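You operate a simulated robot arm through the tools that you are given. There is no shell and no other tool.

The job below is to be done with a simulated two-armed robot. You get a single attempt, and the scene is never put back.

## Task
Take the brass rod from the red tray and leave it on the top of the wide trolley. Then fetch the ring from the shelf under the oven bench and set it on the blue slab there. Then push the cream door shut. Keep to this order.

Only the result counts: the job must be done as asked and must still hold three seconds after the hand-in. Knocking over, shifting, dropping, spilling or breaking anything else fails it.

## Robot
Two 7-joint arms with fingered hands on one trunk, on a base that drives. Base frame: it is fixed to the floor where the robot stands at the start and does not move with it; the origin is under the middle of the robot, x ahead of it, y to its left, z up. Units: m, degrees, N and s.
The left shoulder is at the start at [0.071, 0.173, 1.186], the right one opposite. With the tool pointing down near the work surface each hand reaches from about 0.1 to 0.72 m from the robot's upright axis, wherever it stands, measured 20 degrees to its own side. Places, roughly: blue slab [2.5, -0.5, 0.5]; brass rod [-1.25, -3.25, 0.75]; cream door [4.5, -5.8, 1]; ring [2.75, -1, 0.5]; top of the wide trolley [1.8, -3.3, 0.7]. Payload 3.5 kg a hand.
The tool frame of a hand sits at the grasp point between the pads (the TCP): z along the fingers, y along the line on which they close. The tips reach 0.03 m beyond it. Largest opening 0.104 m; the body of the gripper starts 0.035 m behind the TCP. The gripper is a hand of 3 fingers: y runs from the thumb to the fingers, the wrist lies at [-0.015, -0.104, -0.178] in the tool frame.
Orientation is that of the tool frame in the base frame, as a unit quaternion [w, x, y, z]. With the fingers straight down and the wrist toward the robot, the tool's x, y and z point along [0, 1, 0], [1, 0, 0] and [0, 0, -1] of the base frame.

## Interface
- The arms move only by the tool apply_moves. It takes "left_steps", "right_steps" or both (then of equal length, played together; a hand with none holds still); each is a list of rows, each an object of numbers (a shift or turn left out is 0): "x", "y", "z": the shift along the tool's x, y, z in m; "wx", "wy", "wz": the turn, a rotation vector about the tool's x, y, z in degrees. In form: [{"x": .., "y": .., "z": .., "wx": .., "wy": .., "wz": ..}, ...]. A call has 1 to 20 rows; each row is the pose to reach, as a shift and turn from the pose commanded when the call began, along the tool's axes at that moment. Each row takes 0.2 s and may step no farther than 0.05 m and 8.6 degrees from the row before; otherwise, the whole call is refused. A pose out of reach is approached as far as the arm can. The call stops where the force on the tool passes 40 N (or 10 N more than at its start, if that is more) or the arm is blocked; 0.2 s more then pass. In this call time passes only in rows, and 0.2 s behind the last. It gives the time, the measured TCP pose, the force on the tool (base axes), the opening and the grip force at its end, in the units of the frame above (readings bear some noise), with the torque about the TCP (base axes, N m) and any sound that the robot's microphone picked up.
- Cameras (640 x 400 px; columns grow to the right, rows downward): "scene" is now at [0.1622, -0.0039, 1.3567]; the picture's right is [-0.04, -1.00, 0.00], its down [-0.61, 0.03, -0.79] and it looks along [0.79, -0.03, -0.61] (base axes); focal length 271 px, centre (320, 200). "left" rides on the left gripper at [-0.064, -0.094, -0.117] in its tool frame; the picture's right is [-0.72, -0.33, 0.61], its down [0.64, -0.65, 0.40] and it looks along [0.27, 0.68, 0.68] (tool axes); focal length 238 px, centre (320, 200). "right" rides on the right gripper at [0.064, -0.094, -0.117] in its tool frame; the picture's right is [-0.72, 0.33, -0.61], its down [-0.64, -0.65, 0.40] and it looks along [-0.27, 0.68, 0.68] (tool axes); focal length 238 px, centre (320, 200). There is no depth. A picture from a camera that has moved, and an enlarged one, comes with that camera's place and axes in the base frame and with its lens.
- get_image(camera): a new picture of that camera. It takes no simulated time.
- move_column(by): slides the trunk up (or, below 0, down) by that many m; the arms and the scene camera ride with it, the base frame stays. It gives what a move gives, with no picture.
- drive_base(legs): drives the robot by 1 to 6 legs, each [ahead, left, turn to the left] in m, m and degrees, along the robot's own axes; the way and the turn of a leg run together, so that a leg with both is an arc; at most 1.5 m and 180 degrees a leg. The arms and the cameras ride along, it lands a little off, and it stops where it bumps. It gives what a move gives.
- curl_fingers(index, middle, thumb_bend, thumb_turn, hand): sets how far each is bent, from 0 (flat) to 1 (curled in); at 0.3 the hand is open as for a grip, at 0.7 the pads meet at the TCP. One left out holds its place. A second passes; each finger stops where it meets its share of the squeeze, and holds until it gets a number again. It is the only way to open and close the hand. It gives what a move gives, with no picture; readings hold the bend of each and the force on the fingers (four entries, about 0 where the hand has none), thumb and palm. thumb_turn goes from beside the hand (0) to across from the fingers (1), as for a grip.
- pan_tilt(pan, tilt): turns the head with the scene camera to pan (to the left, within 86 degrees either way) and tilt (down, from -29 to 69), counted from straight ahead of the robot. It gives what a move gives.
- inspect(camera, box): a new picture of the part [left, top, right, bottom] of that camera's present view, enlarged. It takes no simulated time.
- job_done(): hands the job in; it is judged then, once.

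Places have to be worked out from the pictures, the camera data and where the tool is seen. Open the grippers and draw the arms clear of the work before you hand the job in, unless the task says otherwise.

The tools are called after "Request:" by a JSON object that holds its "fn" and its "kwargs". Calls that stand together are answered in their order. apply_moves: Moves the arms, as the interface text tells. Its arguments: {"type":"object","properties":{"left_steps":{"type":"array","items":{"type":"object","properties":{"x":{"type":"number"},"y":{"type":"number"},"z":{"type":"number"},"wx":{"type":"number"},"wy":{"type":"number"},"wz":{"type":"number"}}}},"right_steps":{"type":"array","items":{"type":"object","properties":{"x":{"type":"number"},"y":{"type":"number"},"z":{"type":"number"},"wx":{"type":"number"},"wy":{"type":"number"},"wz":{"type":"number"}}}}},"required":[]} The other tools are called the same way: move_column (by) slides the trunk up or down; curl_fingers (index, middle, thumb_bend, thumb_turn, hand) moves the fingers one by one; drive_base (legs) drives the base; pan_tilt (pan, tilt) turns the head that bears the scene camera; get_image (camera) takes a picture; inspect (camera, box) takes an enlarged picture of a part of a camera's view; job_done () hands the job in.

At the start:

```text
t: 0.0
left_tool_pos: [0.3736, 0.1698, 0.875]
left_orientation: [0.0, 0.707, 0.707, 0.0]
left_contact_force: [0.2, -0.6, 0.5]
left_torque: [-0.01, 0.0, -0.03]
left_width: 0.1036
left_grasp_force: 0.1
left_shape: jaw
left_bend: [0.3, 0.3, 0.3, 0.98]
left_finger forces: [0.0, 0.1, 0.1, 0.1, 0.0, 0.0]
right_tool_pos: [0.428, -0.2023, 0.9162]
right_orientation: [0.0, 0.707, 0.707, 0.0]
right_contact_force: [-0.7, -0.4, -0.1]
right_torque: [-0.02, 0.01, -0.02]
right_width: 0.1036
right_grasp_force: 0.1
right_shape: jaw
right_bend: [0.3, 0.3, 0.3, 0.98]
right_finger forces: [0.0, 0.0, 0.0, 0.0, 0.0, 0.0]
trunk travel left (down, up): [-0.283, 0.471]
robot x, y, heading: [0.0023, 0.001, 0.1]
head pan, tilt: [-2.5, 37.9]
```

scene: 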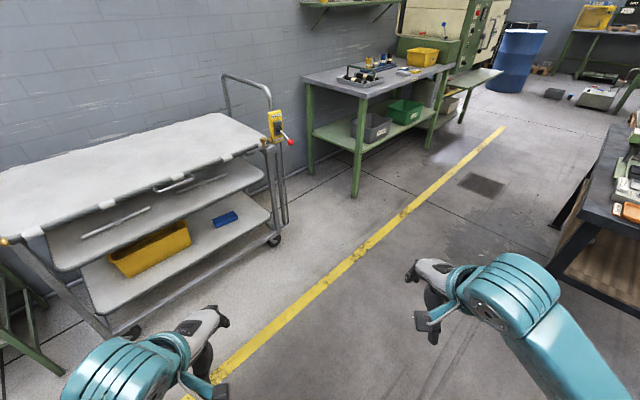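
right: 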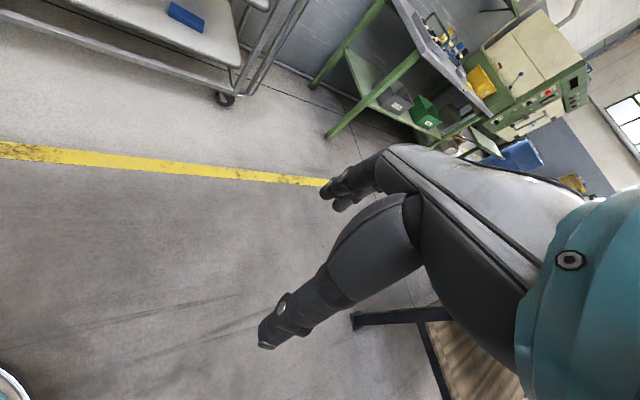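
left: 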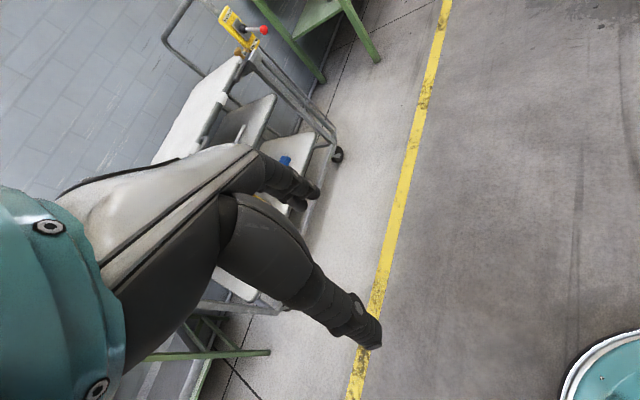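

The scene view shows a trolley at left, a green bench ahead, and a dark bench to the right. I look around with the head to build a map before driving.

Request:
{"fn": "pan_tilt", "kwargs": {"pan": -60, "tilt": 25}}

Request:
{"fn": "get_image", "kwargs": {"camera": "scene"}}

```text
t: 1.3
left_tool_pos: [0.373, 0.1698, 0.8747]
left_orientation: [0.0, 0.706, 0.708, 0.0]
left_contact_force: [-0.2, -0.8, 0.0]
left_torque: [-0.03, 0.01, 0.01]
left_width: 0.1039
left_grasp_force: 0.1
left_shape: jaw
left_bend: [0.3, 0.3, 0.3, 0.98]
left_finger forces: [0.0, 0.0, 0.0, 0.0, 0.0, 0.1]
right_tool_pos: [0.4272, -0.2021, 0.9172]
right_orientation: [0.001, 0.707, 0.707, 0.001]
right_contact_force: [1.0, -0.1, -0.3]
right_torque: [-0.01, -0.05, -0.02]
right_width: 0.1038
right_grasp_force: 0.0
right_shape: jaw
right_bend: [0.3, 0.3, 0.3, 0.98]
right_finger forces: [0.0, 0.0, 0.0, 0.0, 0.0, 0.0]
trunk travel left (down, up): [-0.283, 0.471]
robot x, y, heading: [-0.0008, -0.0006, -0.0]
head pan, tilt: [-60.0, 25.0]
```

```text
taken
camera scene: at [0.122, -0.0799, 1.3768], right [-0.87, -0.5, 0.0], down [-0.21, 0.37, -0.91], along [0.45, -0.78, -0.42], focal length 271 px, centre (320, 200)
```

scene: 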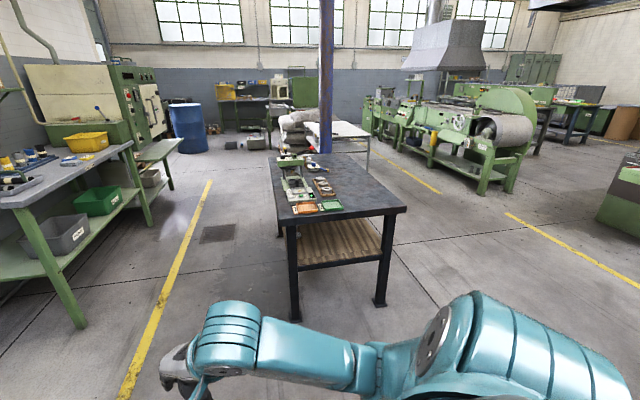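

The white-topped trolley seems to be behind the blue column. I look further right and also at the far side for the tray and the door.

Request:
{"fn": "pan_tilt", "kwargs": {"pan": -86, "tilt": 20}}

Request:
{"fn": "get_image", "kwargs": {"camera": "scene"}}

Request:
{"fn": "pan_tilt", "kwargs": {"pan": -30, "tilt": 20}}

Request:
{"fn": "get_image", "kwargs": {"camera": "scene"}}

Request:
{"fn": "inspect", "kwargs": {"camera": "scene", "box": [0, 100, 320, 300]}}

Request:
{"fn": "inspect", "kwargs": {"camera": "scene", "box": [320, 60, 640, 260]}}

```text
t: 2.2
left_tool_pos: [0.3732, 0.1705, 0.8747]
left_orientation: [0.0, 0.707, 0.707, 0.0]
left_contact_force: [-0.6, 0.0, -0.9]
left_torque: [-0.02, 0.01, 0.03]
left_width: 0.1036
left_grasp_force: 0.1
left_shape: jaw
left_bend: [0.3, 0.3, 0.3, 0.98]
left_finger forces: [0.1, 0.0, 0.0, 0.0, 0.0, 0.0]
right_tool_pos: [0.4276, -0.202, 0.9162]
right_orientation: [0.001, 0.707, 0.708, 0.0]
right_contact_force: [-0.2, -0.5, 0.8]
right_torque: [-0.02, -0.01, -0.05]
right_width: 0.1037
right_grasp_force: 0.0
right_shape: jaw
right_bend: [0.3, 0.3, 0.3, 0.98]
right_finger forces: [0.1, 0.0, 0.1, 0.0, 0.0, 0.0]
trunk travel left (down, up): [-0.283, 0.471]
robot x, y, heading: [-0.0017, -0.0003, -0.1]
head pan, tilt: [-85.9, 20.0]
```

```text
taken
camera scene: at [0.0825, -0.0931, 1.3849], right [-1.0, -0.07, 0.0], down [-0.02, 0.34, -0.94], along [0.07, -0.94, -0.34], focal length 271 px, centre (320, 200)
```

scene: 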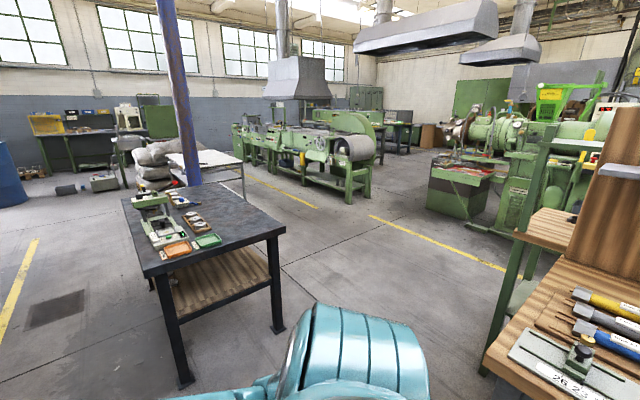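

```text
t: 3.4
left_tool_pos: [0.3731, 0.168, 0.8735]
left_orientation: [0.0, 0.707, 0.707, 0.0]
left_contact_force: [0.2, 0.8, 0.7]
left_torque: [0.0, -0.02, -0.02]
left_width: 0.1036
left_grasp_force: 0.1
left_shape: jaw
left_bend: [0.3, 0.3, 0.3, 0.98]
left_finger forces: [0.0, 0.0, 0.0, 0.0, 0.0, 0.0]
right_tool_pos: [0.4277, -0.2015, 0.9156]
right_orientation: [-0.001, 0.707, 0.707, 0.0]
right_contact_force: [0.3, -0.1, 0.1]
right_torque: [-0.02, 0.01, -0.01]
right_width: 0.1037
right_grasp_force: 0.0
right_shape: jaw
right_bend: [0.3, 0.3, 0.3, 0.98]
right_finger forces: [0.1, 0.0, 0.0, 0.0, 0.1, 0.0]
trunk travel left (down, up): [-0.283, 0.471]
robot x, y, heading: [-0.0011, 0.0023, -0.2]
head pan, tilt: [-30.0, 20.0]
```

```text
taken
camera scene: at [0.1565, -0.0468, 1.3849], right [-0.5, -0.87, 0.0], down [-0.3, 0.17, -0.94], along [0.81, -0.47, -0.34], focal length 271 px, centre (320, 200)
```

scene: 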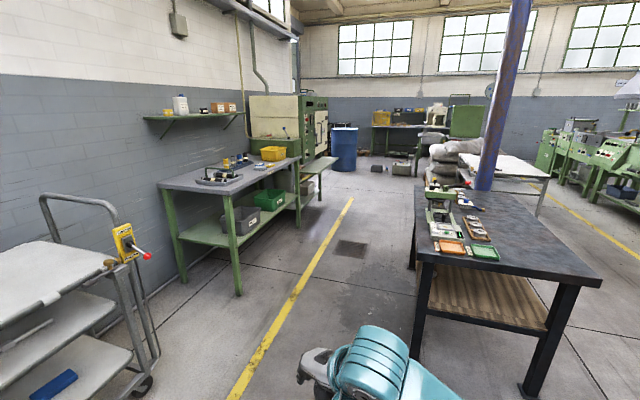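

```text
2.00 times, centred on (160, 200) of scene
camera zoom: at [0.1565, -0.0468, 1.3849], right [-0.5, -0.87, 0.0], down [-0.3, 0.17, -0.94], along [0.81, -0.47, -0.34], focal length 541 px, centre (640, 200)
```

zoom: 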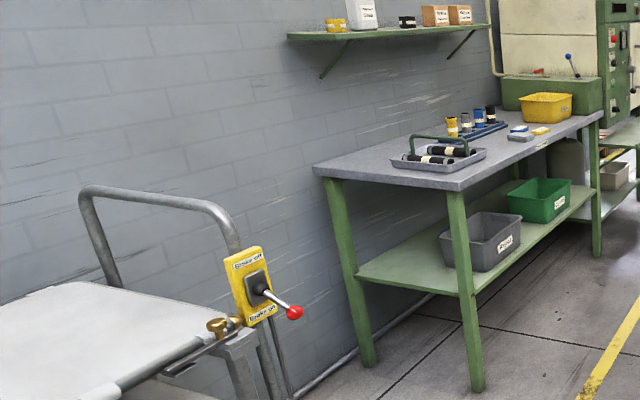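

```text
2.00 times, centred on (480, 160) of scene
camera zoom: at [0.1565, -0.0468, 1.3849], right [-0.5, -0.87, 0.0], down [-0.3, 0.17, -0.94], along [0.81, -0.47, -0.34], focal length 541 px, centre (0, 280)
```

zoom: 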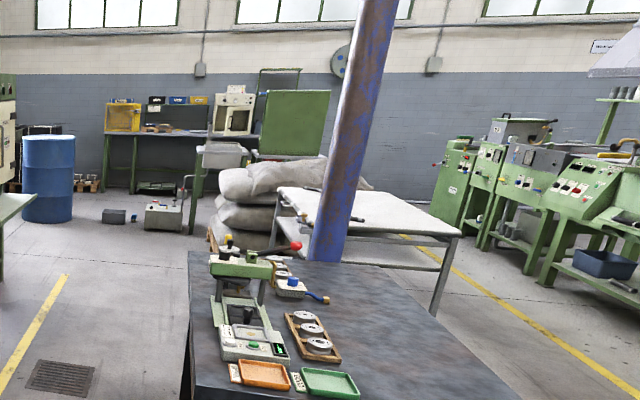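

The tray should show near column 460 when panned right, and the trolley near column 330 at pan −60. I look there enlarged.

Request:
{"fn": "pan_tilt", "kwargs": {"pan": -86, "tilt": 20}}

Request:
{"fn": "inspect", "kwargs": {"camera": "scene", "box": [400, 90, 640, 240]}}

Request:
{"fn": "inspect", "kwargs": {"camera": "scene", "box": [100, 90, 340, 240]}}

Request:
{"fn": "inspect", "kwargs": {"camera": "scene", "box": [440, 160, 640, 400]}}

Request:
{"fn": "pan_tilt", "kwargs": {"pan": -86, "tilt": 60}}

Request:
{"fn": "get_image", "kwargs": {"camera": "scene"}}

Request:
{"fn": "pan_tilt", "kwargs": {"pan": 86, "tilt": 40}}

Request:
{"fn": "get_image", "kwargs": {"camera": "scene"}}

```text
t: 4.7
left_tool_pos: [0.3731, 0.1694, 0.8742]
left_orientation: [0.0, 0.707, 0.707, 0.0]
left_contact_force: [0.7, -0.1, -0.2]
left_torque: [-0.03, -0.02, 0.03]
left_width: 0.1038
left_grasp_force: 0.0
left_shape: jaw
left_bend: [0.3, 0.3, 0.3, 0.98]
left_finger forces: [0.1, 0.1, 0.1, 0.1, 0.0, 0.0]
right_tool_pos: [0.4278, -0.2015, 0.9165]
right_orientation: [0.0, 0.707, 0.708, 0.0]
right_contact_force: [0.4, -0.6, 0.2]
right_torque: [-0.01, 0.02, -0.03]
right_width: 0.1037
right_grasp_force: 0.1
right_shape: jaw
right_bend: [0.3, 0.3, 0.3, 0.98]
right_finger forces: [0.0, 0.1, 0.0, 0.0, 0.1, 0.1]
trunk travel left (down, up): [-0.283, 0.471]
robot x, y, heading: [0.0044, 0.0032, -0.1]
head pan, tilt: [-85.9, 20.0]
```

```text
2.67 times, centred on (520, 165) of scene
camera zoom: at [0.0825, -0.0931, 1.3849], right [-1.0, -0.07, 0.0], down [-0.02, 0.34, -0.94], along [0.07, -0.94, -0.34], focal length 722 px, centre (-213, 293)
```

zoom: 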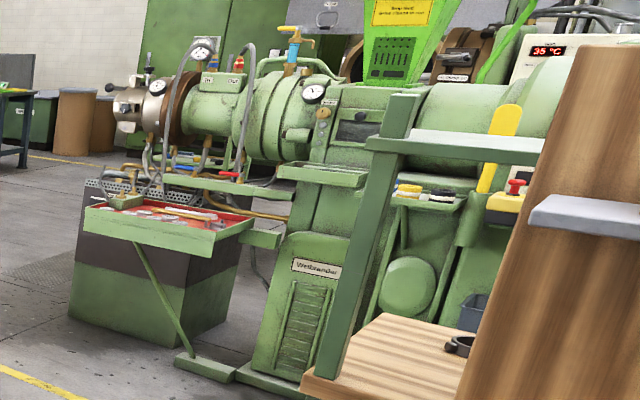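

```text
2.67 times, centred on (220, 165) of scene
camera zoom: at [0.0825, -0.0931, 1.3849], right [-1.0, -0.07, 0.0], down [-0.02, 0.34, -0.94], along [0.07, -0.94, -0.34], focal length 722 px, centre (587, 293)
```

zoom: 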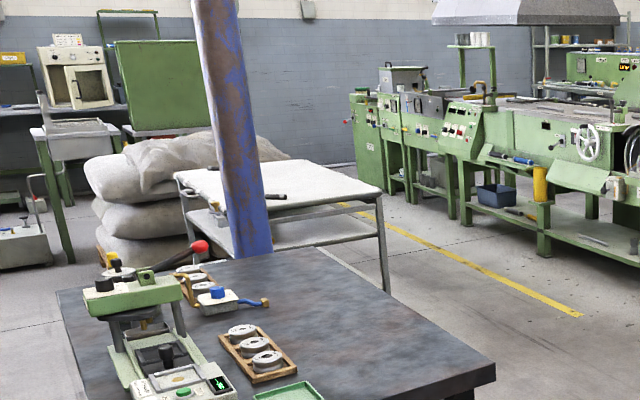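

```text
1.67 times, centred on (540, 280) of scene
camera zoom: at [0.0825, -0.0931, 1.3849], right [-1.0, -0.07, 0.0], down [-0.02, 0.34, -0.94], along [0.07, -0.94, -0.34], focal length 451 px, centre (-47, 67)
```

zoom: 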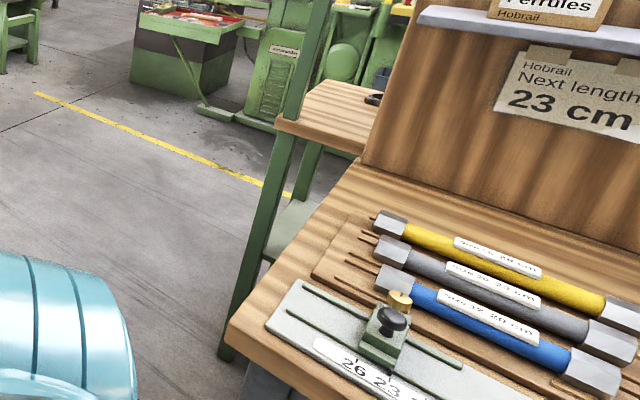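

```text
t: 5.7
left_tool_pos: [0.3741, 0.1695, 0.874]
left_orientation: [0.001, 0.707, 0.707, 0.0]
left_contact_force: [0.5, 0.4, 0.1]
left_torque: [0.0, 0.03, 0.01]
left_width: 0.1039
left_grasp_force: 0.1
left_shape: jaw
left_bend: [0.3, 0.3, 0.3, 0.98]
left_finger forces: [0.0, 0.0, 0.0, 0.0, 0.0, 0.0]
right_tool_pos: [0.4271, -0.2017, 0.9167]
right_orientation: [0.001, 0.707, 0.707, 0.0]
right_contact_force: [-0.5, 0.6, 0.4]
right_torque: [0.02, 0.01, -0.01]
right_width: 0.1035
right_grasp_force: 0.0
right_shape: jaw
right_bend: [0.3, 0.3, 0.3, 0.98]
right_finger forces: [0.1, 0.1, 0.1, 0.0, 0.0, 0.0]
trunk travel left (down, up): [-0.283, 0.471]
robot x, y, heading: [0.0018, -0.0026, 0.1]
head pan, tilt: [-85.9, 60.0]
```

```text
taken
camera scene: at [0.0806, -0.0667, 1.3268], right [-1.0, -0.07, 0.0], down [-0.06, 0.86, -0.5], along [0.04, -0.5, -0.87], focal length 271 px, centre (320, 200)
```

scene: 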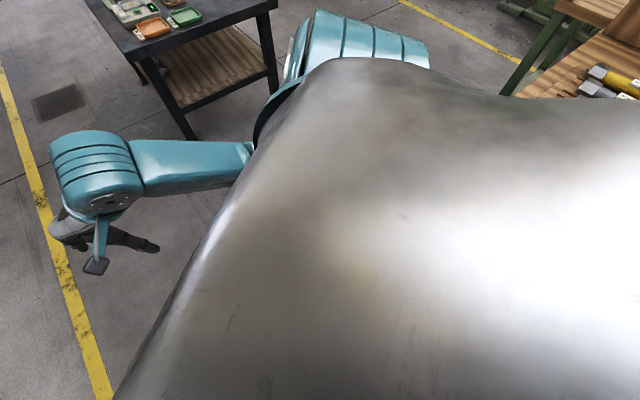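

```text
t: 8.3
left_tool_pos: [0.3729, 0.1695, 0.8743]
left_orientation: [0.001, 0.708, 0.707, 0.001]
left_contact_force: [-0.9, 0.5, 0.8]
left_torque: [0.0, 0.02, 0.02]
left_width: 0.1039
left_grasp_force: 0.1
left_shape: jaw
left_bend: [0.3, 0.3, 0.3, 0.98]
left_finger forces: [0.0, 0.1, 0.0, 0.0, 0.0, 0.0]
right_tool_pos: [0.4287, -0.2025, 0.9156]
right_orientation: [0.0, 0.707, 0.707, 0.0]
right_contact_force: [0.5, 0.4, 0.1]
right_torque: [-0.01, 0.02, 0.01]
right_width: 0.1035
right_grasp_force: 0.1
right_shape: jaw
right_bend: [0.3, 0.3, 0.3, 0.98]
right_finger forces: [0.1, 0.1, 0.1, 0.0, 0.0, 0.0]
trunk travel left (down, up): [-0.283, 0.471]
robot x, y, heading: [-0.0032, -0.0041, -0.2]
head pan, tilt: [85.9, 40.0]
```

```text
taken
camera scene: at [0.0819, 0.0846, 1.3535], right [1.0, -0.07, 0.0], down [-0.05, -0.64, -0.77], along [0.05, 0.76, -0.64], focal length 271 px, centre (320, 200)
```

scene: 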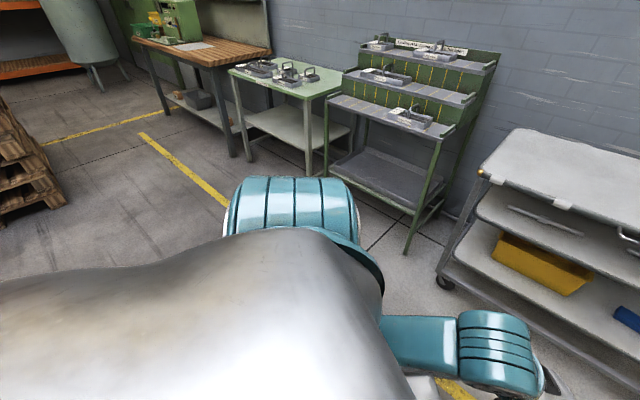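

The red tray hangs on the extruder's green frame at about (-1.2,-3.1), and the white-topped trolley stands behind the blue post. The gap between the dark bench and the wooden bench is about 1.2 m wide, so I first move ahead a little, then turn to face along that gap.

Request:
{"fn": "drive_base", "kwargs": {"legs": [[0.4, -0.1, 0], [0, 0, -137]]}}

Request:
{"fn": "pan_tilt", "kwargs": {"pan": 0, "tilt": 35}}

Request:
{"fn": "get_image", "kwargs": {"camera": "scene"}}

```text
t: 16.5
left_tool_pos: [0.2493, -0.4805, 0.8736]
left_orientation: [0.0, 0.921, -0.389, 0.0]
left_contact_force: [0.0, -0.7, 0.1]
left_torque: [0.0, 0.03, 0.03]
left_width: 0.1038
left_grasp_force: 0.0
left_shape: jaw
left_bend: [0.3, 0.3, 0.3, 0.98]
left_finger forces: [0.1, 0.0, 0.1, 0.1, 0.0, 0.1]
right_tool_pos: [-0.0473, -0.2516, 0.9156]
right_orientation: [-0.001, 0.921, -0.39, 0.001]
right_contact_force: [-0.1, 0.4, -0.7]
right_torque: [0.01, -0.04, -0.05]
right_width: 0.1035
right_grasp_force: 0.2
right_shape: jaw
right_bend: [0.3, 0.3, 0.3, 0.98]
right_finger forces: [0.1, 0.1, 0.0, 0.0, 0.1, 0.0]
trunk travel left (down, up): [-0.283, 0.471]
robot x, y, heading: [0.3975, -0.0998, -135.7]
head pan, tilt: [85.9, 40.0]
```

```text
t: 18.1
left_tool_pos: [0.25, -0.4809, 0.8736]
left_orientation: [0.0, 0.921, -0.39, 0.0]
left_contact_force: [-0.1, -1.0, 0.0]
left_torque: [0.04, 0.0, 0.01]
left_width: 0.1036
left_grasp_force: 0.1
left_shape: jaw
left_bend: [0.3, 0.3, 0.3, 0.98]
left_finger forces: [0.1, 0.0, 0.0, 0.1, 0.0, 0.1]
right_tool_pos: [-0.0486, -0.252, 0.9162]
right_orientation: [0.0, 0.921, -0.39, 0.0]
right_contact_force: [-0.3, 0.4, 0.0]
right_torque: [0.0, 0.01, -0.01]
right_width: 0.1035
right_grasp_force: 0.2
right_shape: jaw
right_bend: [0.3, 0.3, 0.3, 0.98]
right_finger forces: [0.0, 0.0, 0.0, 0.1, 0.0, 0.0]
trunk travel left (down, up): [-0.283, 0.471]
robot x, y, heading: [0.3977, -0.0992, -136.0]
head pan, tilt: [0.0, 35.0]
```

```text
taken
camera scene: at [0.2824, -0.2129, 1.361], right [-0.7, 0.72, 0.0], down [0.41, 0.4, -0.82], along [-0.59, -0.57, -0.57], focal length 271 px, centre (320, 200)
```

scene: 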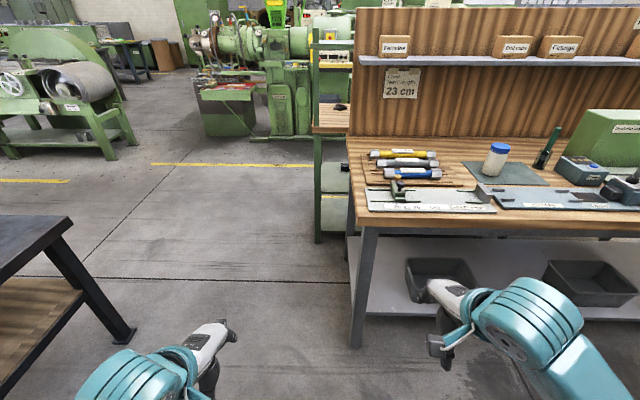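

The gap centre lies about 0.42 m to my left. I strafe left and go ahead between the benches.

Request:
{"fn": "drive_base", "kwargs": {"legs": [[0, 0.44, 0], [0.8, 0, 0]]}}

Request:
{"fn": "get_image", "kwargs": {"camera": "scene"}}

```text
t: 24.6
left_tool_pos: [-0.0188, -1.3393, 0.8736]
left_orientation: [0.0, 0.92, -0.393, 0.0]
left_contact_force: [0.6, -0.3, -0.1]
left_torque: [0.0, -0.01, 0.03]
left_width: 0.1036
left_grasp_force: 0.1
left_shape: jaw
left_bend: [0.3, 0.3, 0.3, 0.98]
left_finger forces: [0.0, 0.1, 0.0, 0.1, 0.0, 0.0]
right_tool_pos: [-0.3154, -1.1079, 0.9161]
right_orientation: [0.0, 0.919, -0.393, 0.0]
right_contact_force: [0.0, 0.6, -0.5]
right_torque: [0.02, 0.01, -0.04]
right_width: 0.1039
right_grasp_force: 0.1
right_shape: jaw
right_bend: [0.3, 0.3, 0.3, 0.98]
right_finger forces: [0.0, 0.1, 0.0, 0.0, 0.0, 0.0]
trunk travel left (down, up): [-0.283, 0.471]
robot x, y, heading: [0.1357, -0.9591, -136.3]
head pan, tilt: [0.0, 35.0]
```

```text
taken
camera scene: at [0.0161, -1.0729, 1.361], right [-0.69, 0.72, 0.0], down [0.42, 0.4, -0.82], along [-0.59, -0.57, -0.57], focal length 271 px, centre (320, 200)
```

scene: 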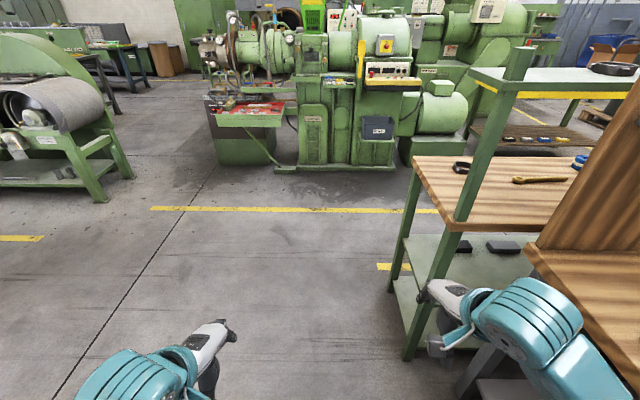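

The shelf edge is about 0.36 m to my right. I strafe left before advancing toward the tray.

Request:
{"fn": "drive_base", "kwargs": {"legs": [[0, 0.25, 0], [0.9, 0.2, 0], [0.3, 0, 0]]}}

Request:
{"fn": "get_image", "kwargs": {"camera": "scene"}}

Request:
{"fn": "inspect", "kwargs": {"camera": "scene", "box": [180, 60, 440, 220]}}

```text
t: 32.6
left_tool_pos: [-0.6215, -2.4842, 0.8739]
left_orientation: [0.0, 0.913, -0.407, 0.0]
left_contact_force: [0.4, 0.0, 0.2]
left_torque: [0.0, 0.0, 0.01]
left_width: 0.1036
left_grasp_force: 0.2
left_shape: jaw
left_bend: [0.3, 0.3, 0.3, 0.98]
left_finger forces: [0.0, 0.1, 0.1, 0.0, 0.0, 0.1]
right_tool_pos: [-0.91, -2.2453, 0.9154]
right_orientation: [0.0, 0.913, -0.407, 0.0]
right_contact_force: [-0.3, 1.1, -0.4]
right_torque: [0.02, -0.03, -0.03]
right_width: 0.1039
right_grasp_force: 0.1
right_shape: jaw
right_bend: [0.3, 0.3, 0.3, 0.98]
right_finger forces: [0.0, 0.0, 0.0, 0.1, 0.1, 0.0]
trunk travel left (down, up): [-0.283, 0.471]
robot x, y, heading: [-0.4588, -2.1068, -137.9]
head pan, tilt: [0.0, 35.0]
```

```text
taken
camera scene: at [-0.5792, -2.2189, 1.3609], right [-0.67, 0.74, 0.0], down [0.43, 0.38, -0.82], along [-0.61, -0.55, -0.57], focal length 271 px, centre (320, 200)
```

scene: 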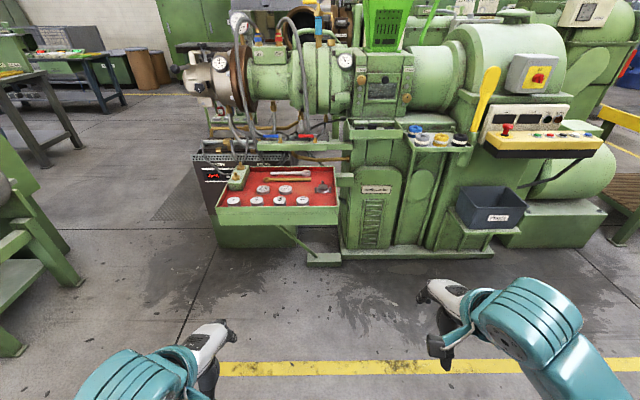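

```text
2.46 times, centred on (310, 140) of scene
camera zoom: at [-0.5792, -2.2189, 1.3609], right [-0.67, 0.74, 0.0], down [0.43, 0.38, -0.82], along [-0.61, -0.55, -0.57], focal length 666 px, centre (345, 348)
```

zoom: 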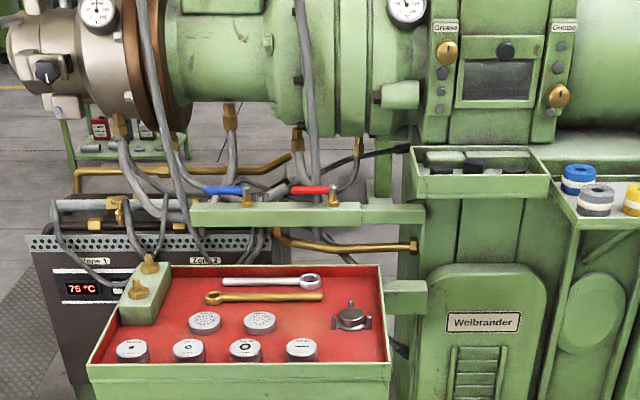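

The red tray holds a steel spanner and a golden (brass) piece lying crosswise in front of it, about 1.25 m ahead and 0.15 m left of me. I move closer and look down at it.

Request:
{"fn": "drive_base", "kwargs": {"legs": [[0.42, -0.03, 0]]}}

Request:
{"fn": "pan_tilt", "kwargs": {"pan": 10, "tilt": 48}}

Request:
{"fn": "get_image", "kwargs": {"camera": "scene"}}

Request:
{"fn": "get_image", "kwargs": {"camera": "left"}}

```text
t: 35.2
left_tool_pos: [-0.9627, -2.7363, 0.874]
left_orientation: [0.0, 0.909, -0.416, 0.0]
left_contact_force: [-0.5, -0.3, 0.0]
left_torque: [-0.01, 0.0, 0.03]
left_width: 0.1036
left_grasp_force: 0.0
left_shape: jaw
left_bend: [0.3, 0.3, 0.3, 0.98]
left_finger forces: [0.0, 0.0, 0.1, 0.0, 0.0, 0.0]
right_tool_pos: [-1.2465, -2.4908, 0.9152]
right_orientation: [0.0, 0.909, -0.417, 0.001]
right_contact_force: [0.4, 0.7, -0.5]
right_torque: [0.02, 0.01, -0.01]
right_width: 0.1038
right_grasp_force: 0.0
right_shape: jaw
right_bend: [0.3, 0.3, 0.3, 0.98]
right_finger forces: [0.0, 0.1, 0.0, 0.1, 0.1, 0.0]
trunk travel left (down, up): [-0.283, 0.471]
robot x, y, heading: [-0.7908, -2.3656, -139.1]
head pan, tilt: [0.0, 35.0]
```

```text
t: 35.9
left_tool_pos: [-0.9635, -2.7363, 0.8738]
left_orientation: [0.0, 0.909, -0.416, 0.0]
left_contact_force: [-0.8, 0.3, 0.2]
left_torque: [0.0, 0.0, -0.04]
left_width: 0.1035
left_grasp_force: 0.0
left_shape: jaw
left_bend: [0.3, 0.3, 0.3, 0.98]
left_finger forces: [0.1, 0.0, 0.0, 0.0, 0.0, 0.1]
right_tool_pos: [-1.2465, -2.49, 0.9149]
right_orientation: [0.0, 0.909, -0.417, 0.0]
right_contact_force: [0.5, 0.6, 0.5]
right_torque: [0.01, -0.02, 0.0]
right_width: 0.1035
right_grasp_force: 0.1
right_shape: jaw
right_bend: [0.3, 0.3, 0.3, 0.98]
right_finger forces: [0.0, 0.1, 0.0, 0.0, 0.0, 0.0]
trunk travel left (down, up): [-0.283, 0.471]
robot x, y, heading: [-0.7906, -2.3675, -139.1]
head pan, tilt: [10.0, 48.0]
```

```text
taken
camera scene: at [-0.8981, -2.4741, 1.3421], right [-0.77, 0.63, 0.0], down [0.47, 0.57, -0.67], along [-0.42, -0.52, -0.74], focal length 271 px, centre (320, 200)
```

scene: 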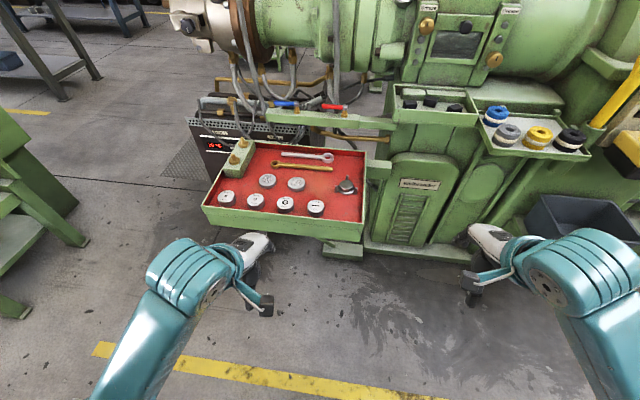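

```text
taken
camera left: at [-0.9325, -2.6247, 0.9918], right [-0.22, 0.76, -0.61], down [0.91, -0.06, -0.4], along [-0.34, -0.65, -0.68], focal length 238 px, centre (320, 200)
```

left: 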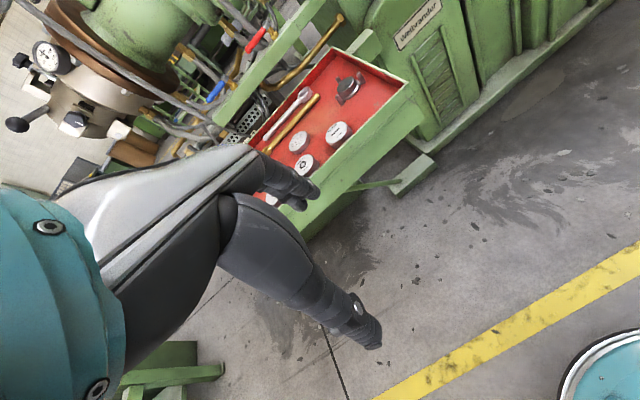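

Triangulating two views puts the golden rod at about (-1.33,-3.11,0.68), lying crosswise to me, 0.895 m ahead and 0.21 m left. I check how close my base can come to the tray by looking straight down.

Request:
{"fn": "pan_tilt", "kwargs": {"pan": 0, "tilt": 69}}

Request:
{"fn": "get_image", "kwargs": {"camera": "scene"}}

Request:
{"fn": "pan_tilt", "kwargs": {"pan": 10, "tilt": 50}}

Request:
{"fn": "inspect", "kwargs": {"camera": "scene", "box": [200, 90, 400, 250]}}

```text
t: 36.8
left_tool_pos: [-0.9635, -2.7356, 0.8747]
left_orientation: [0.0, 0.909, -0.416, 0.0]
left_contact_force: [-0.7, 0.3, -0.1]
left_torque: [0.01, -0.02, -0.03]
left_width: 0.1037
left_grasp_force: 0.0
left_shape: jaw
left_bend: [0.3, 0.3, 0.3, 0.98]
left_finger forces: [0.1, 0.0, 0.0, 0.0, 0.1, 0.1]
right_tool_pos: [-1.2474, -2.4892, 0.9148]
right_orientation: [0.0, 0.91, -0.416, 0.0]
right_contact_force: [1.1, 0.1, -0.2]
right_torque: [0.0, -0.01, 0.02]
right_width: 0.1037
right_grasp_force: 0.0
right_shape: jaw
right_bend: [0.3, 0.3, 0.3, 0.98]
right_finger forces: [0.1, 0.0, 0.1, 0.0, 0.0, 0.1]
trunk travel left (down, up): [-0.283, 0.471]
robot x, y, heading: [-0.7917, -2.3596, -139.2]
head pan, tilt: [0.0, 68.8]
```

```text
taken
camera scene: at [-0.8905, -2.4496, 1.3174], right [-0.65, 0.76, 0.0], down [0.71, 0.61, -0.36], along [-0.28, -0.24, -0.93], focal length 271 px, centre (320, 200)
```

scene: 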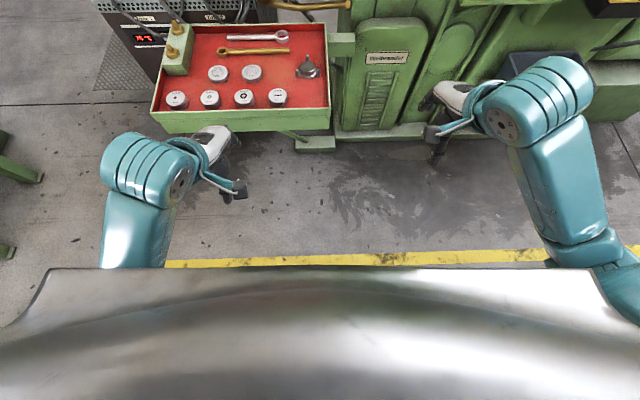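

```text
t: 37.6
left_tool_pos: [-0.9632, -2.7357, 0.8746]
left_orientation: [0.0, 0.909, -0.416, 0.0]
left_contact_force: [-0.5, 1.0, -0.4]
left_torque: [-0.01, 0.01, 0.07]
left_width: 0.1037
left_grasp_force: 0.0
left_shape: jaw
left_bend: [0.3, 0.3, 0.3, 0.98]
left_finger forces: [0.1, 0.0, 0.0, 0.1, 0.0, 0.0]
right_tool_pos: [-1.2468, -2.4902, 0.9162]
right_orientation: [-0.001, 0.909, -0.416, 0.0]
right_contact_force: [-0.8, 0.7, -0.3]
right_torque: [-0.03, 0.0, -0.01]
right_width: 0.1035
right_grasp_force: 0.0
right_shape: jaw
right_bend: [0.3, 0.3, 0.3, 0.98]
right_finger forces: [0.0, 0.0, 0.1, 0.0, 0.0, 0.1]
trunk travel left (down, up): [-0.283, 0.471]
robot x, y, heading: [-0.793, -2.3653, -139.1]
head pan, tilt: [10.0, 50.0]
```

```text
2.50 times, centred on (300, 170) of scene
camera zoom: at [-0.8968, -2.4726, 1.3392], right [-0.77, 0.63, 0.0], down [0.49, 0.59, -0.64], along [-0.41, -0.5, -0.77], focal length 676 px, centre (370, 275)
```

zoom: 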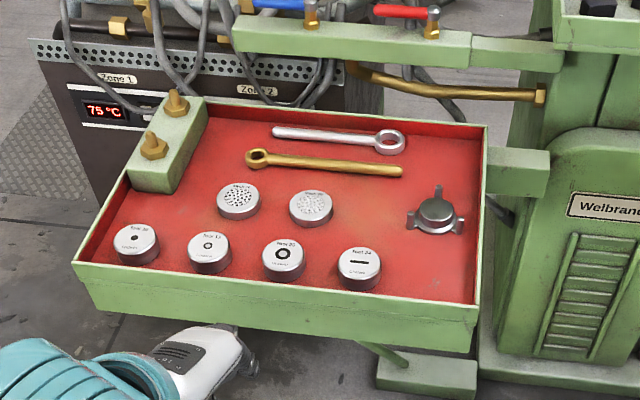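

The golden piece with an eye at its left end is the brass rod; my base front ends under 0.3 m from the axis, so I can move another 0.26 m ahead safely under the tray's overhang.

Request:
{"fn": "drive_base", "kwargs": {"legs": [[0.26, 0, 0]]}}

Request:
{"fn": "get_image", "kwargs": {"camera": "scene"}}

Request:
{"fn": "get_image", "kwargs": {"camera": "left"}}

```text
t: 39.4
left_tool_pos: [-1.1589, -2.904, 0.8737]
left_orientation: [0.0, 0.91, -0.416, 0.0]
left_contact_force: [-0.1, -0.1, 0.1]
left_torque: [-0.02, 0.0, -0.01]
left_width: 0.1037
left_grasp_force: 0.1
left_shape: jaw
left_bend: [0.3, 0.3, 0.3, 0.98]
left_finger forces: [0.0, 0.0, 0.0, 0.0, 0.0, 0.0]
right_tool_pos: [-1.4422, -2.6581, 0.9154]
right_orientation: [0.0, 0.91, -0.416, 0.001]
right_contact_force: [-0.3, -0.2, -0.1]
right_torque: [0.01, 0.01, 0.0]
right_width: 0.1036
right_grasp_force: 0.1
right_shape: jaw
right_bend: [0.3, 0.3, 0.3, 0.98]
right_finger forces: [0.0, 0.0, 0.1, 0.0, 0.0, 0.0]
trunk travel left (down, up): [-0.283, 0.471]
robot x, y, heading: [-0.9868, -2.5334, -139.1]
head pan, tilt: [10.0, 50.0]
```

```text
taken
camera scene: at [-1.0932, -2.6423, 1.3392], right [-0.78, 0.63, 0.0], down [0.48, 0.59, -0.64], along [-0.41, -0.5, -0.77], focal length 271 px, centre (320, 200)
```

scene: 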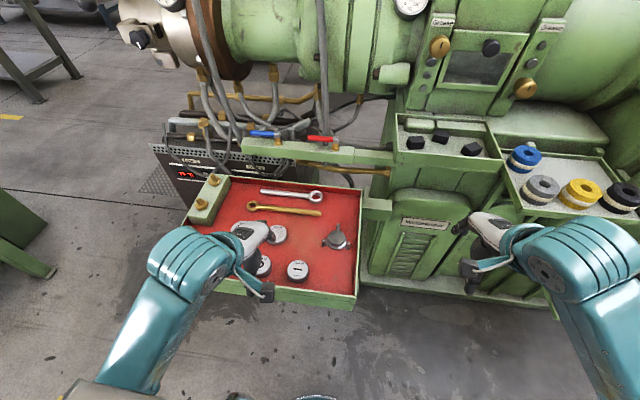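

```text
taken
camera left: at [-1.1285, -2.7942, 0.9916], right [-0.22, 0.76, -0.61], down [0.91, -0.06, -0.4], along [-0.34, -0.65, -0.68], focal length 238 px, centre (320, 200)
```

left: 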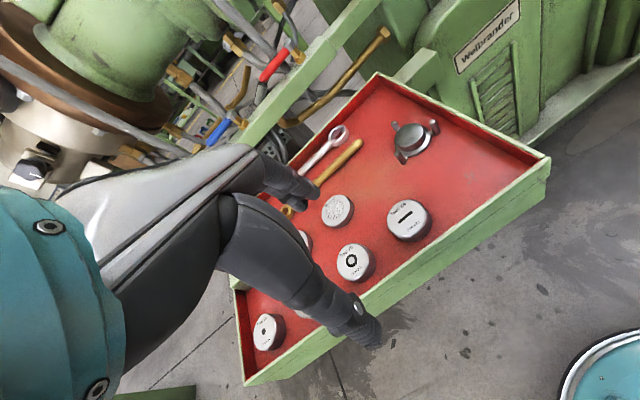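

Rod midpoint now computes at 0.64 m ahead and 0.20 m left, with dies in front and the steel spanner 5 cm behind it. I narrow the left hand's opening and move it ahead at height, then check.

Request:
{"fn": "curl_fingers", "kwargs": {"hand": "left", "index": 0.45, "middle": 0.45, "thumb_bend": 0.45, "thumb_turn": 1}}

Request:
{"fn": "apply_moves", "kwargs": {"left_steps": [{"y": 0.05}, {"y": 0.1}, {"y": 0.15}, {"y": 0.2}, {"y": 0.24}, {"y": 0.27, "z": 0.02}, {"y": 0.272, "z": 0.05}]}}

Request:
{"fn": "get_image", "kwargs": {"camera": "left"}}

Request:
{"fn": "get_image", "kwargs": {"camera": "scene"}}

Request:
{"fn": "inspect", "kwargs": {"camera": "scene", "box": [200, 120, 400, 260]}}

```text
t: 40.4
left_tool_pos: [-1.1586, -2.9046, 0.8744]
left_orientation: [0.001, 0.909, -0.417, 0.0]
left_contact_force: [-0.5, 0.6, 0.4]
left_torque: [-0.01, -0.02, 0.0]
left_width: 0.0655
left_grasp_force: 0.1
left_shape: fingers
left_bend: [0.45, 0.45, 0.45, 0.99]
left_finger forces: [0.0, 0.0, 0.1, 0.1, 0.0, 0.0]
right_tool_pos: [-1.4434, -2.6594, 0.916]
right_orientation: [0.001, 0.909, -0.416, 0.0]
right_contact_force: [-0.2, 0.1, 0.3]
right_torque: [0.01, 0.01, -0.01]
right_width: 0.1038
right_grasp_force: 0.1
right_shape: jaw
right_bend: [0.3, 0.3, 0.3, 0.98]
right_finger forces: [0.0, 0.1, 0.0, 0.0, 0.1, 0.0]
trunk travel left (down, up): [-0.283, 0.471]
robot x, y, heading: [-0.9858, -2.5326, -139.2]
head pan, tilt: [10.0, 50.0]
```

```text
t: 42.0
left_tool_pos: [-1.3642, -3.0832, 0.8225]
left_orientation: [0.0, 0.909, -0.416, 0.0]
left_contact_force: [0.4, -0.3, 0.2]
left_torque: [0.01, 0.0, 0.0]
left_width: 0.065
left_grasp_force: 0.1
left_shape: fingers
left_bend: [0.45, 0.45, 0.45, 0.99]
left_finger forces: [0.0, 0.1, 0.0, 0.0, 0.1, 0.0]
right_tool_pos: [-1.441, -2.6602, 0.9161]
right_orientation: [-0.001, 0.909, -0.416, -0.001]
right_contact_force: [-0.6, -0.2, -0.7]
right_torque: [0.02, -0.01, -0.04]
right_width: 0.1036
right_grasp_force: 0.0
right_shape: jaw
right_bend: [0.3, 0.3, 0.3, 0.98]
right_finger forces: [0.0, 0.0, 0.0, 0.1, 0.1, 0.1]
trunk travel left (down, up): [-0.283, 0.471]
robot x, y, heading: [-0.9894, -2.5341, -139.1]
head pan, tilt: [10.0, 50.0]
```

```text
taken
camera left: at [-1.3345, -2.9736, 0.9407], right [-0.22, 0.76, -0.61], down [0.91, -0.06, -0.4], along [-0.34, -0.65, -0.68], focal length 238 px, centre (320, 200)
```

left: 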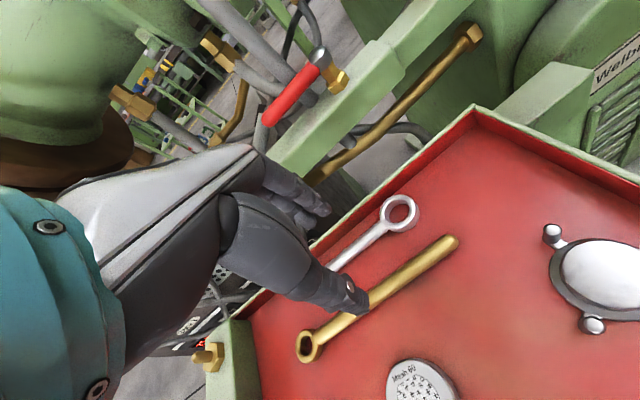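

```text
taken
camera scene: at [-1.0926, -2.6419, 1.3393], right [-0.78, 0.63, 0.0], down [0.48, 0.59, -0.64], along [-0.41, -0.5, -0.77], focal length 271 px, centre (320, 200)
```

scene: 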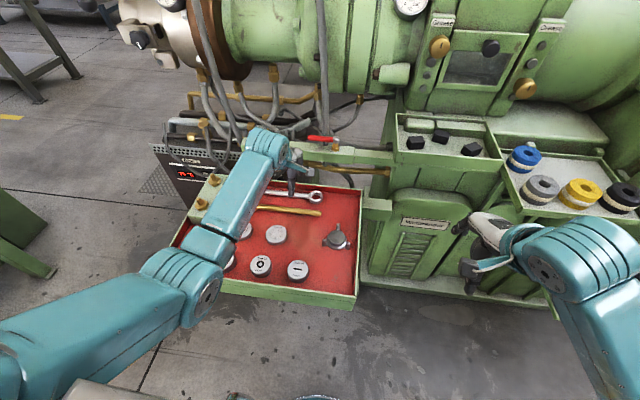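

```text
2.86 times, centred on (300, 190) of scene
camera zoom: at [-1.0926, -2.6419, 1.3393], right [-0.78, 0.63, 0.0], down [0.48, 0.59, -0.64], along [-0.41, -0.5, -0.77], focal length 773 px, centre (377, 229)
```

zoom: 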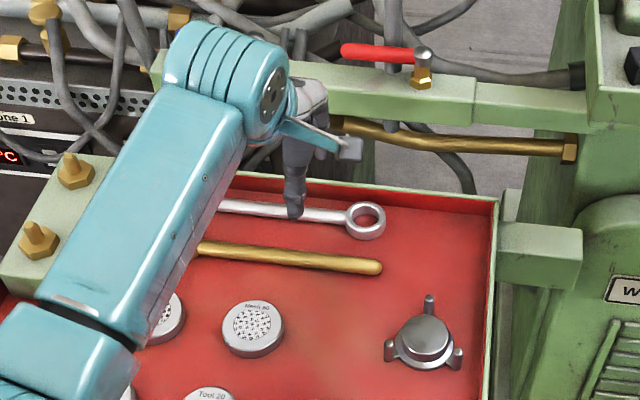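

The rod line computes at z≈0.68, directly below the TCP (within 3 mm). To pass between the rod and the steel spanner I narrow the opening further and descend part-way.

Request:
{"fn": "curl_fingers", "kwargs": {"hand": "left", "index": 0.54, "middle": 0.54, "thumb_bend": 0.54}}

Request:
{"fn": "apply_moves", "kwargs": {"left_steps": [{"z": 0.03, "y": -0.002}, {"z": 0.06, "y": -0.002}]}}

Request:
{"fn": "get_image", "kwargs": {"camera": "left"}}

Request:
{"fn": "inspect", "kwargs": {"camera": "scene", "box": [230, 150, 350, 240]}}

```text
t: 43.0
left_tool_pos: [-1.3647, -3.0839, 0.8228]
left_orientation: [0.0, 0.909, -0.417, 0.001]
left_contact_force: [0.1, -0.4, -0.2]
left_torque: [-0.01, 0.01, 0.0]
left_width: 0.0422
left_grasp_force: 0.0
left_shape: fingers
left_bend: [0.54, 0.54, 0.54, 1.0]
left_finger forces: [0.1, 0.0, 0.0, 0.1, 0.1, 0.0]
right_tool_pos: [-1.443, -2.6595, 0.9162]
right_orientation: [0.0, 0.909, -0.416, 0.0]
right_contact_force: [-0.5, -0.1, 0.2]
right_torque: [-0.01, 0.0, -0.01]
right_width: 0.1039
right_grasp_force: 0.2
right_shape: jaw
right_bend: [0.3, 0.3, 0.3, 0.98]
right_finger forces: [0.0, 0.0, 0.0, 0.1, 0.0, 0.1]
trunk travel left (down, up): [-0.283, 0.471]
robot x, y, heading: [-0.9868, -2.5328, -139.0]
head pan, tilt: [10.0, 50.0]
```

```text
t: 43.6
left_tool_pos: [-1.3627, -3.0815, 0.7634]
left_orientation: [0.0, 0.909, -0.416, 0.001]
left_contact_force: [0.4, -1.0, 0.6]
left_torque: [-0.02, 0.0, 0.0]
left_width: 0.0422
left_grasp_force: 0.0
left_shape: fingers
left_bend: [0.54, 0.54, 0.54, 1.0]
left_finger forces: [0.0, 0.0, 0.0, 0.0, 0.1, 0.0]
right_tool_pos: [-1.442, -2.6599, 0.9162]
right_orientation: [0.0, 0.909, -0.417, 0.0]
right_contact_force: [-0.4, -0.1, 0.1]
right_torque: [-0.01, 0.01, 0.0]
right_width: 0.1039
right_grasp_force: 0.0
right_shape: jaw
right_bend: [0.3, 0.3, 0.3, 0.98]
right_finger forces: [0.1, 0.0, 0.0, 0.1, 0.1, 0.0]
trunk travel left (down, up): [-0.283, 0.471]
robot x, y, heading: [-0.9863, -2.532, -139.2]
head pan, tilt: [10.0, 50.0]
```

```text
taken
camera left: at [-1.3321, -2.9702, 0.8811], right [-0.22, 0.76, -0.61], down [0.91, -0.06, -0.4], along [-0.34, -0.65, -0.68], focal length 238 px, centre (320, 200)
```

left: 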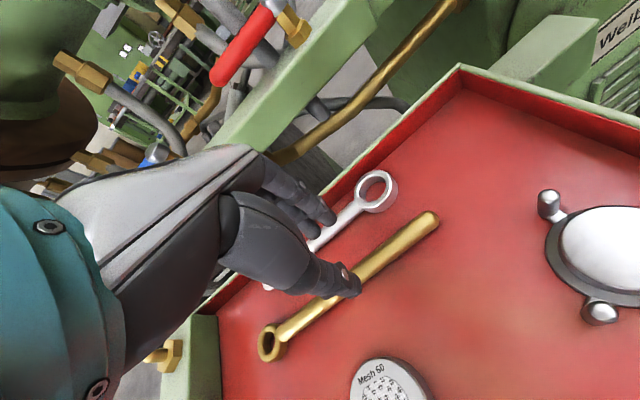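

```text
4.44 times, centred on (290, 195) of scene
camera zoom: at [-1.0927, -2.6419, 1.3393], right [-0.78, 0.63, 0.0], down [0.48, 0.59, -0.64], along [-0.41, -0.5, -0.77], focal length 1203 px, centre (453, 222)
```

zoom: 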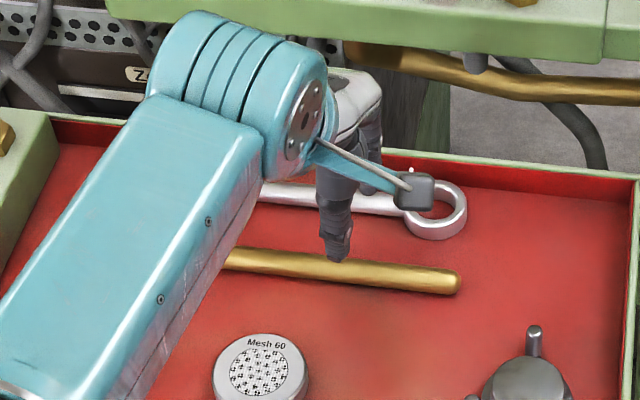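

The rod lies right under the TCP in this closer view too. I descend in small steps to about z 0.705.

Request:
{"fn": "apply_moves", "kwargs": {"left_steps": [{"z": 0.02}, {"z": 0.035}, {"z": 0.045}, {"z": 0.052}]}}

Request:
{"fn": "get_image", "kwargs": {"camera": "left"}}

Request:
{"fn": "inspect", "kwargs": {"camera": "scene", "box": [230, 150, 350, 240]}}

```text
t: 44.6
left_tool_pos: [-1.3617, -3.0816, 0.7128]
left_orientation: [0.0, 0.909, -0.416, 0.0]
left_contact_force: [-0.4, -0.8, -0.3]
left_torque: [0.06, 0.01, -0.03]
left_width: 0.0418
left_grasp_force: 0.1
left_shape: fingers
left_bend: [0.54, 0.54, 0.54, 1.0]
left_finger forces: [0.0, 0.0, 0.0, 0.0, 0.0, 0.0]
right_tool_pos: [-1.4413, -2.659, 0.9153]
right_orientation: [0.0, 0.909, -0.417, -0.001]
right_contact_force: [-0.7, -0.2, -0.1]
right_torque: [0.03, -0.01, 0.03]
right_width: 0.104
right_grasp_force: 0.0
right_shape: jaw
right_bend: [0.3, 0.3, 0.3, 0.98]
right_finger forces: [0.0, 0.0, 0.1, 0.0, 0.0, 0.0]
trunk travel left (down, up): [-0.283, 0.471]
robot x, y, heading: [-0.9868, -2.5295, -139.3]
head pan, tilt: [10.0, 50.0]
```

```text
taken
camera left: at [-1.3325, -2.971, 0.8312], right [-0.22, 0.76, -0.61], down [0.91, -0.06, -0.41], along [-0.34, -0.65, -0.68], focal length 238 px, centre (320, 200)
```

left: 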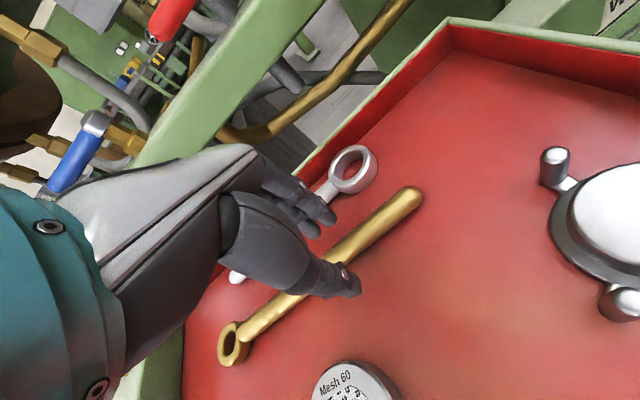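

```text
4.44 times, centred on (290, 195) of scene
camera zoom: at [-1.0927, -2.6418, 1.3393], right [-0.78, 0.63, 0.0], down [0.48, 0.59, -0.64], along [-0.41, -0.5, -0.77], focal length 1203 px, centre (453, 222)
```

zoom: 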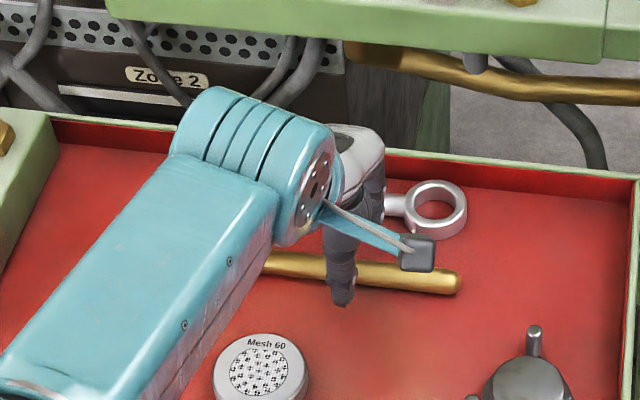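

The thumb is in front of and the fingers behind the rod; no contact yet. I go down 8 mm more and close.

Request:
{"fn": "apply_moves", "kwargs": {"left_steps": [{"z": 0.005}, {"z": 0.009}]}}

Request:
{"fn": "curl_fingers", "kwargs": {"hand": "left", "index": 0.85, "middle": 0.85, "thumb_bend": 0.85}}

Request:
{"fn": "get_image", "kwargs": {"camera": "left"}}

Request:
{"fn": "inspect", "kwargs": {"camera": "scene", "box": [230, 150, 350, 240]}}

```text
t: 45.2
left_tool_pos: [-1.3632, -3.0809, 0.7039]
left_orientation: [0.0, 0.909, -0.417, 0.0]
left_contact_force: [-0.3, -0.1, -0.3]
left_torque: [0.03, -0.01, 0.02]
left_width: 0.0419
left_grasp_force: 0.2
left_shape: fingers
left_bend: [0.54, 0.54, 0.54, 1.0]
left_finger forces: [0.0, 0.0, 0.0, 0.1, 0.0, 0.0]
right_tool_pos: [-1.4428, -2.659, 0.9159]
right_orientation: [0.0, 0.909, -0.417, 0.0]
right_contact_force: [0.4, 0.9, 0.0]
right_torque: [0.05, 0.0, -0.01]
right_width: 0.1037
right_grasp_force: 0.1
right_shape: jaw
right_bend: [0.3, 0.3, 0.3, 0.98]
right_finger forces: [0.1, 0.1, 0.1, 0.0, 0.1, 0.0]
trunk travel left (down, up): [-0.283, 0.471]
robot x, y, heading: [-0.9884, -2.5292, -139.1]
head pan, tilt: [10.0, 50.0]
```

```text
t: 46.2
left_tool_pos: [-1.3625, -3.0804, 0.7042]
left_orientation: [0.0, 0.909, -0.416, 0.0]
left_contact_force: [1.7, 0.5, 0.8]
left_torque: [0.04, -0.04, 0.0]
left_width: 0.0
left_grasp_force: 0.1
left_shape: fingers
left_bend: [0.78, 0.82, 0.77, 1.0]
left_finger forces: [0.1, 0.0, 0.0, 0.1, 0.0, 0.0]
right_tool_pos: [-1.4422, -2.6588, 0.9157]
right_orientation: [0.0, 0.909, -0.416, 0.0]
right_contact_force: [-0.3, 0.1, 0.4]
right_torque: [0.03, 0.03, -0.01]
right_width: 0.1036
right_grasp_force: 0.1
right_shape: jaw
right_bend: [0.3, 0.3, 0.3, 0.98]
right_finger forces: [0.0, 0.1, 0.0, 0.1, 0.0, 0.1]
trunk travel left (down, up): [-0.283, 0.471]
robot x, y, heading: [-0.9893, -2.5313, -139.1]
head pan, tilt: [10.0, 50.0]
```

```text
taken
camera left: at [-1.3324, -2.9701, 0.8215], right [-0.22, 0.76, -0.61], down [0.91, -0.06, -0.4], along [-0.34, -0.65, -0.68], focal length 238 px, centre (320, 200)
```

left: 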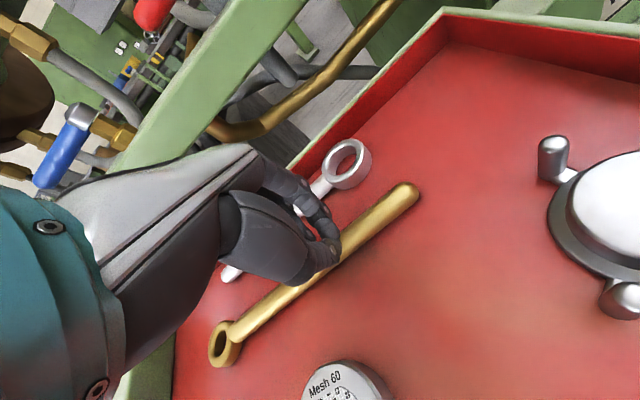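

```text
4.44 times, centred on (290, 195) of scene
camera zoom: at [-1.0925, -2.6417, 1.3393], right [-0.78, 0.63, 0.0], down [0.48, 0.59, -0.64], along [-0.41, -0.5, -0.77], focal length 1203 px, centre (453, 222)
```

zoom: 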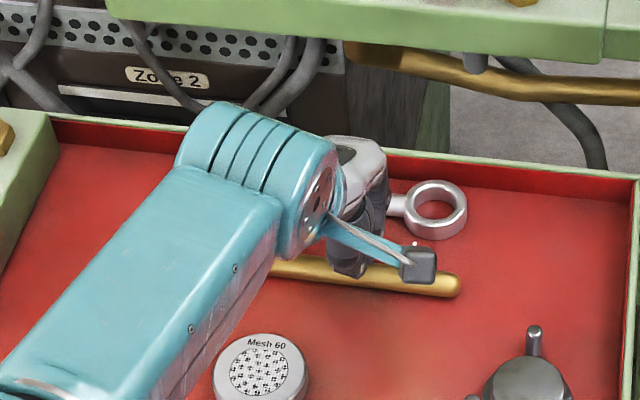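

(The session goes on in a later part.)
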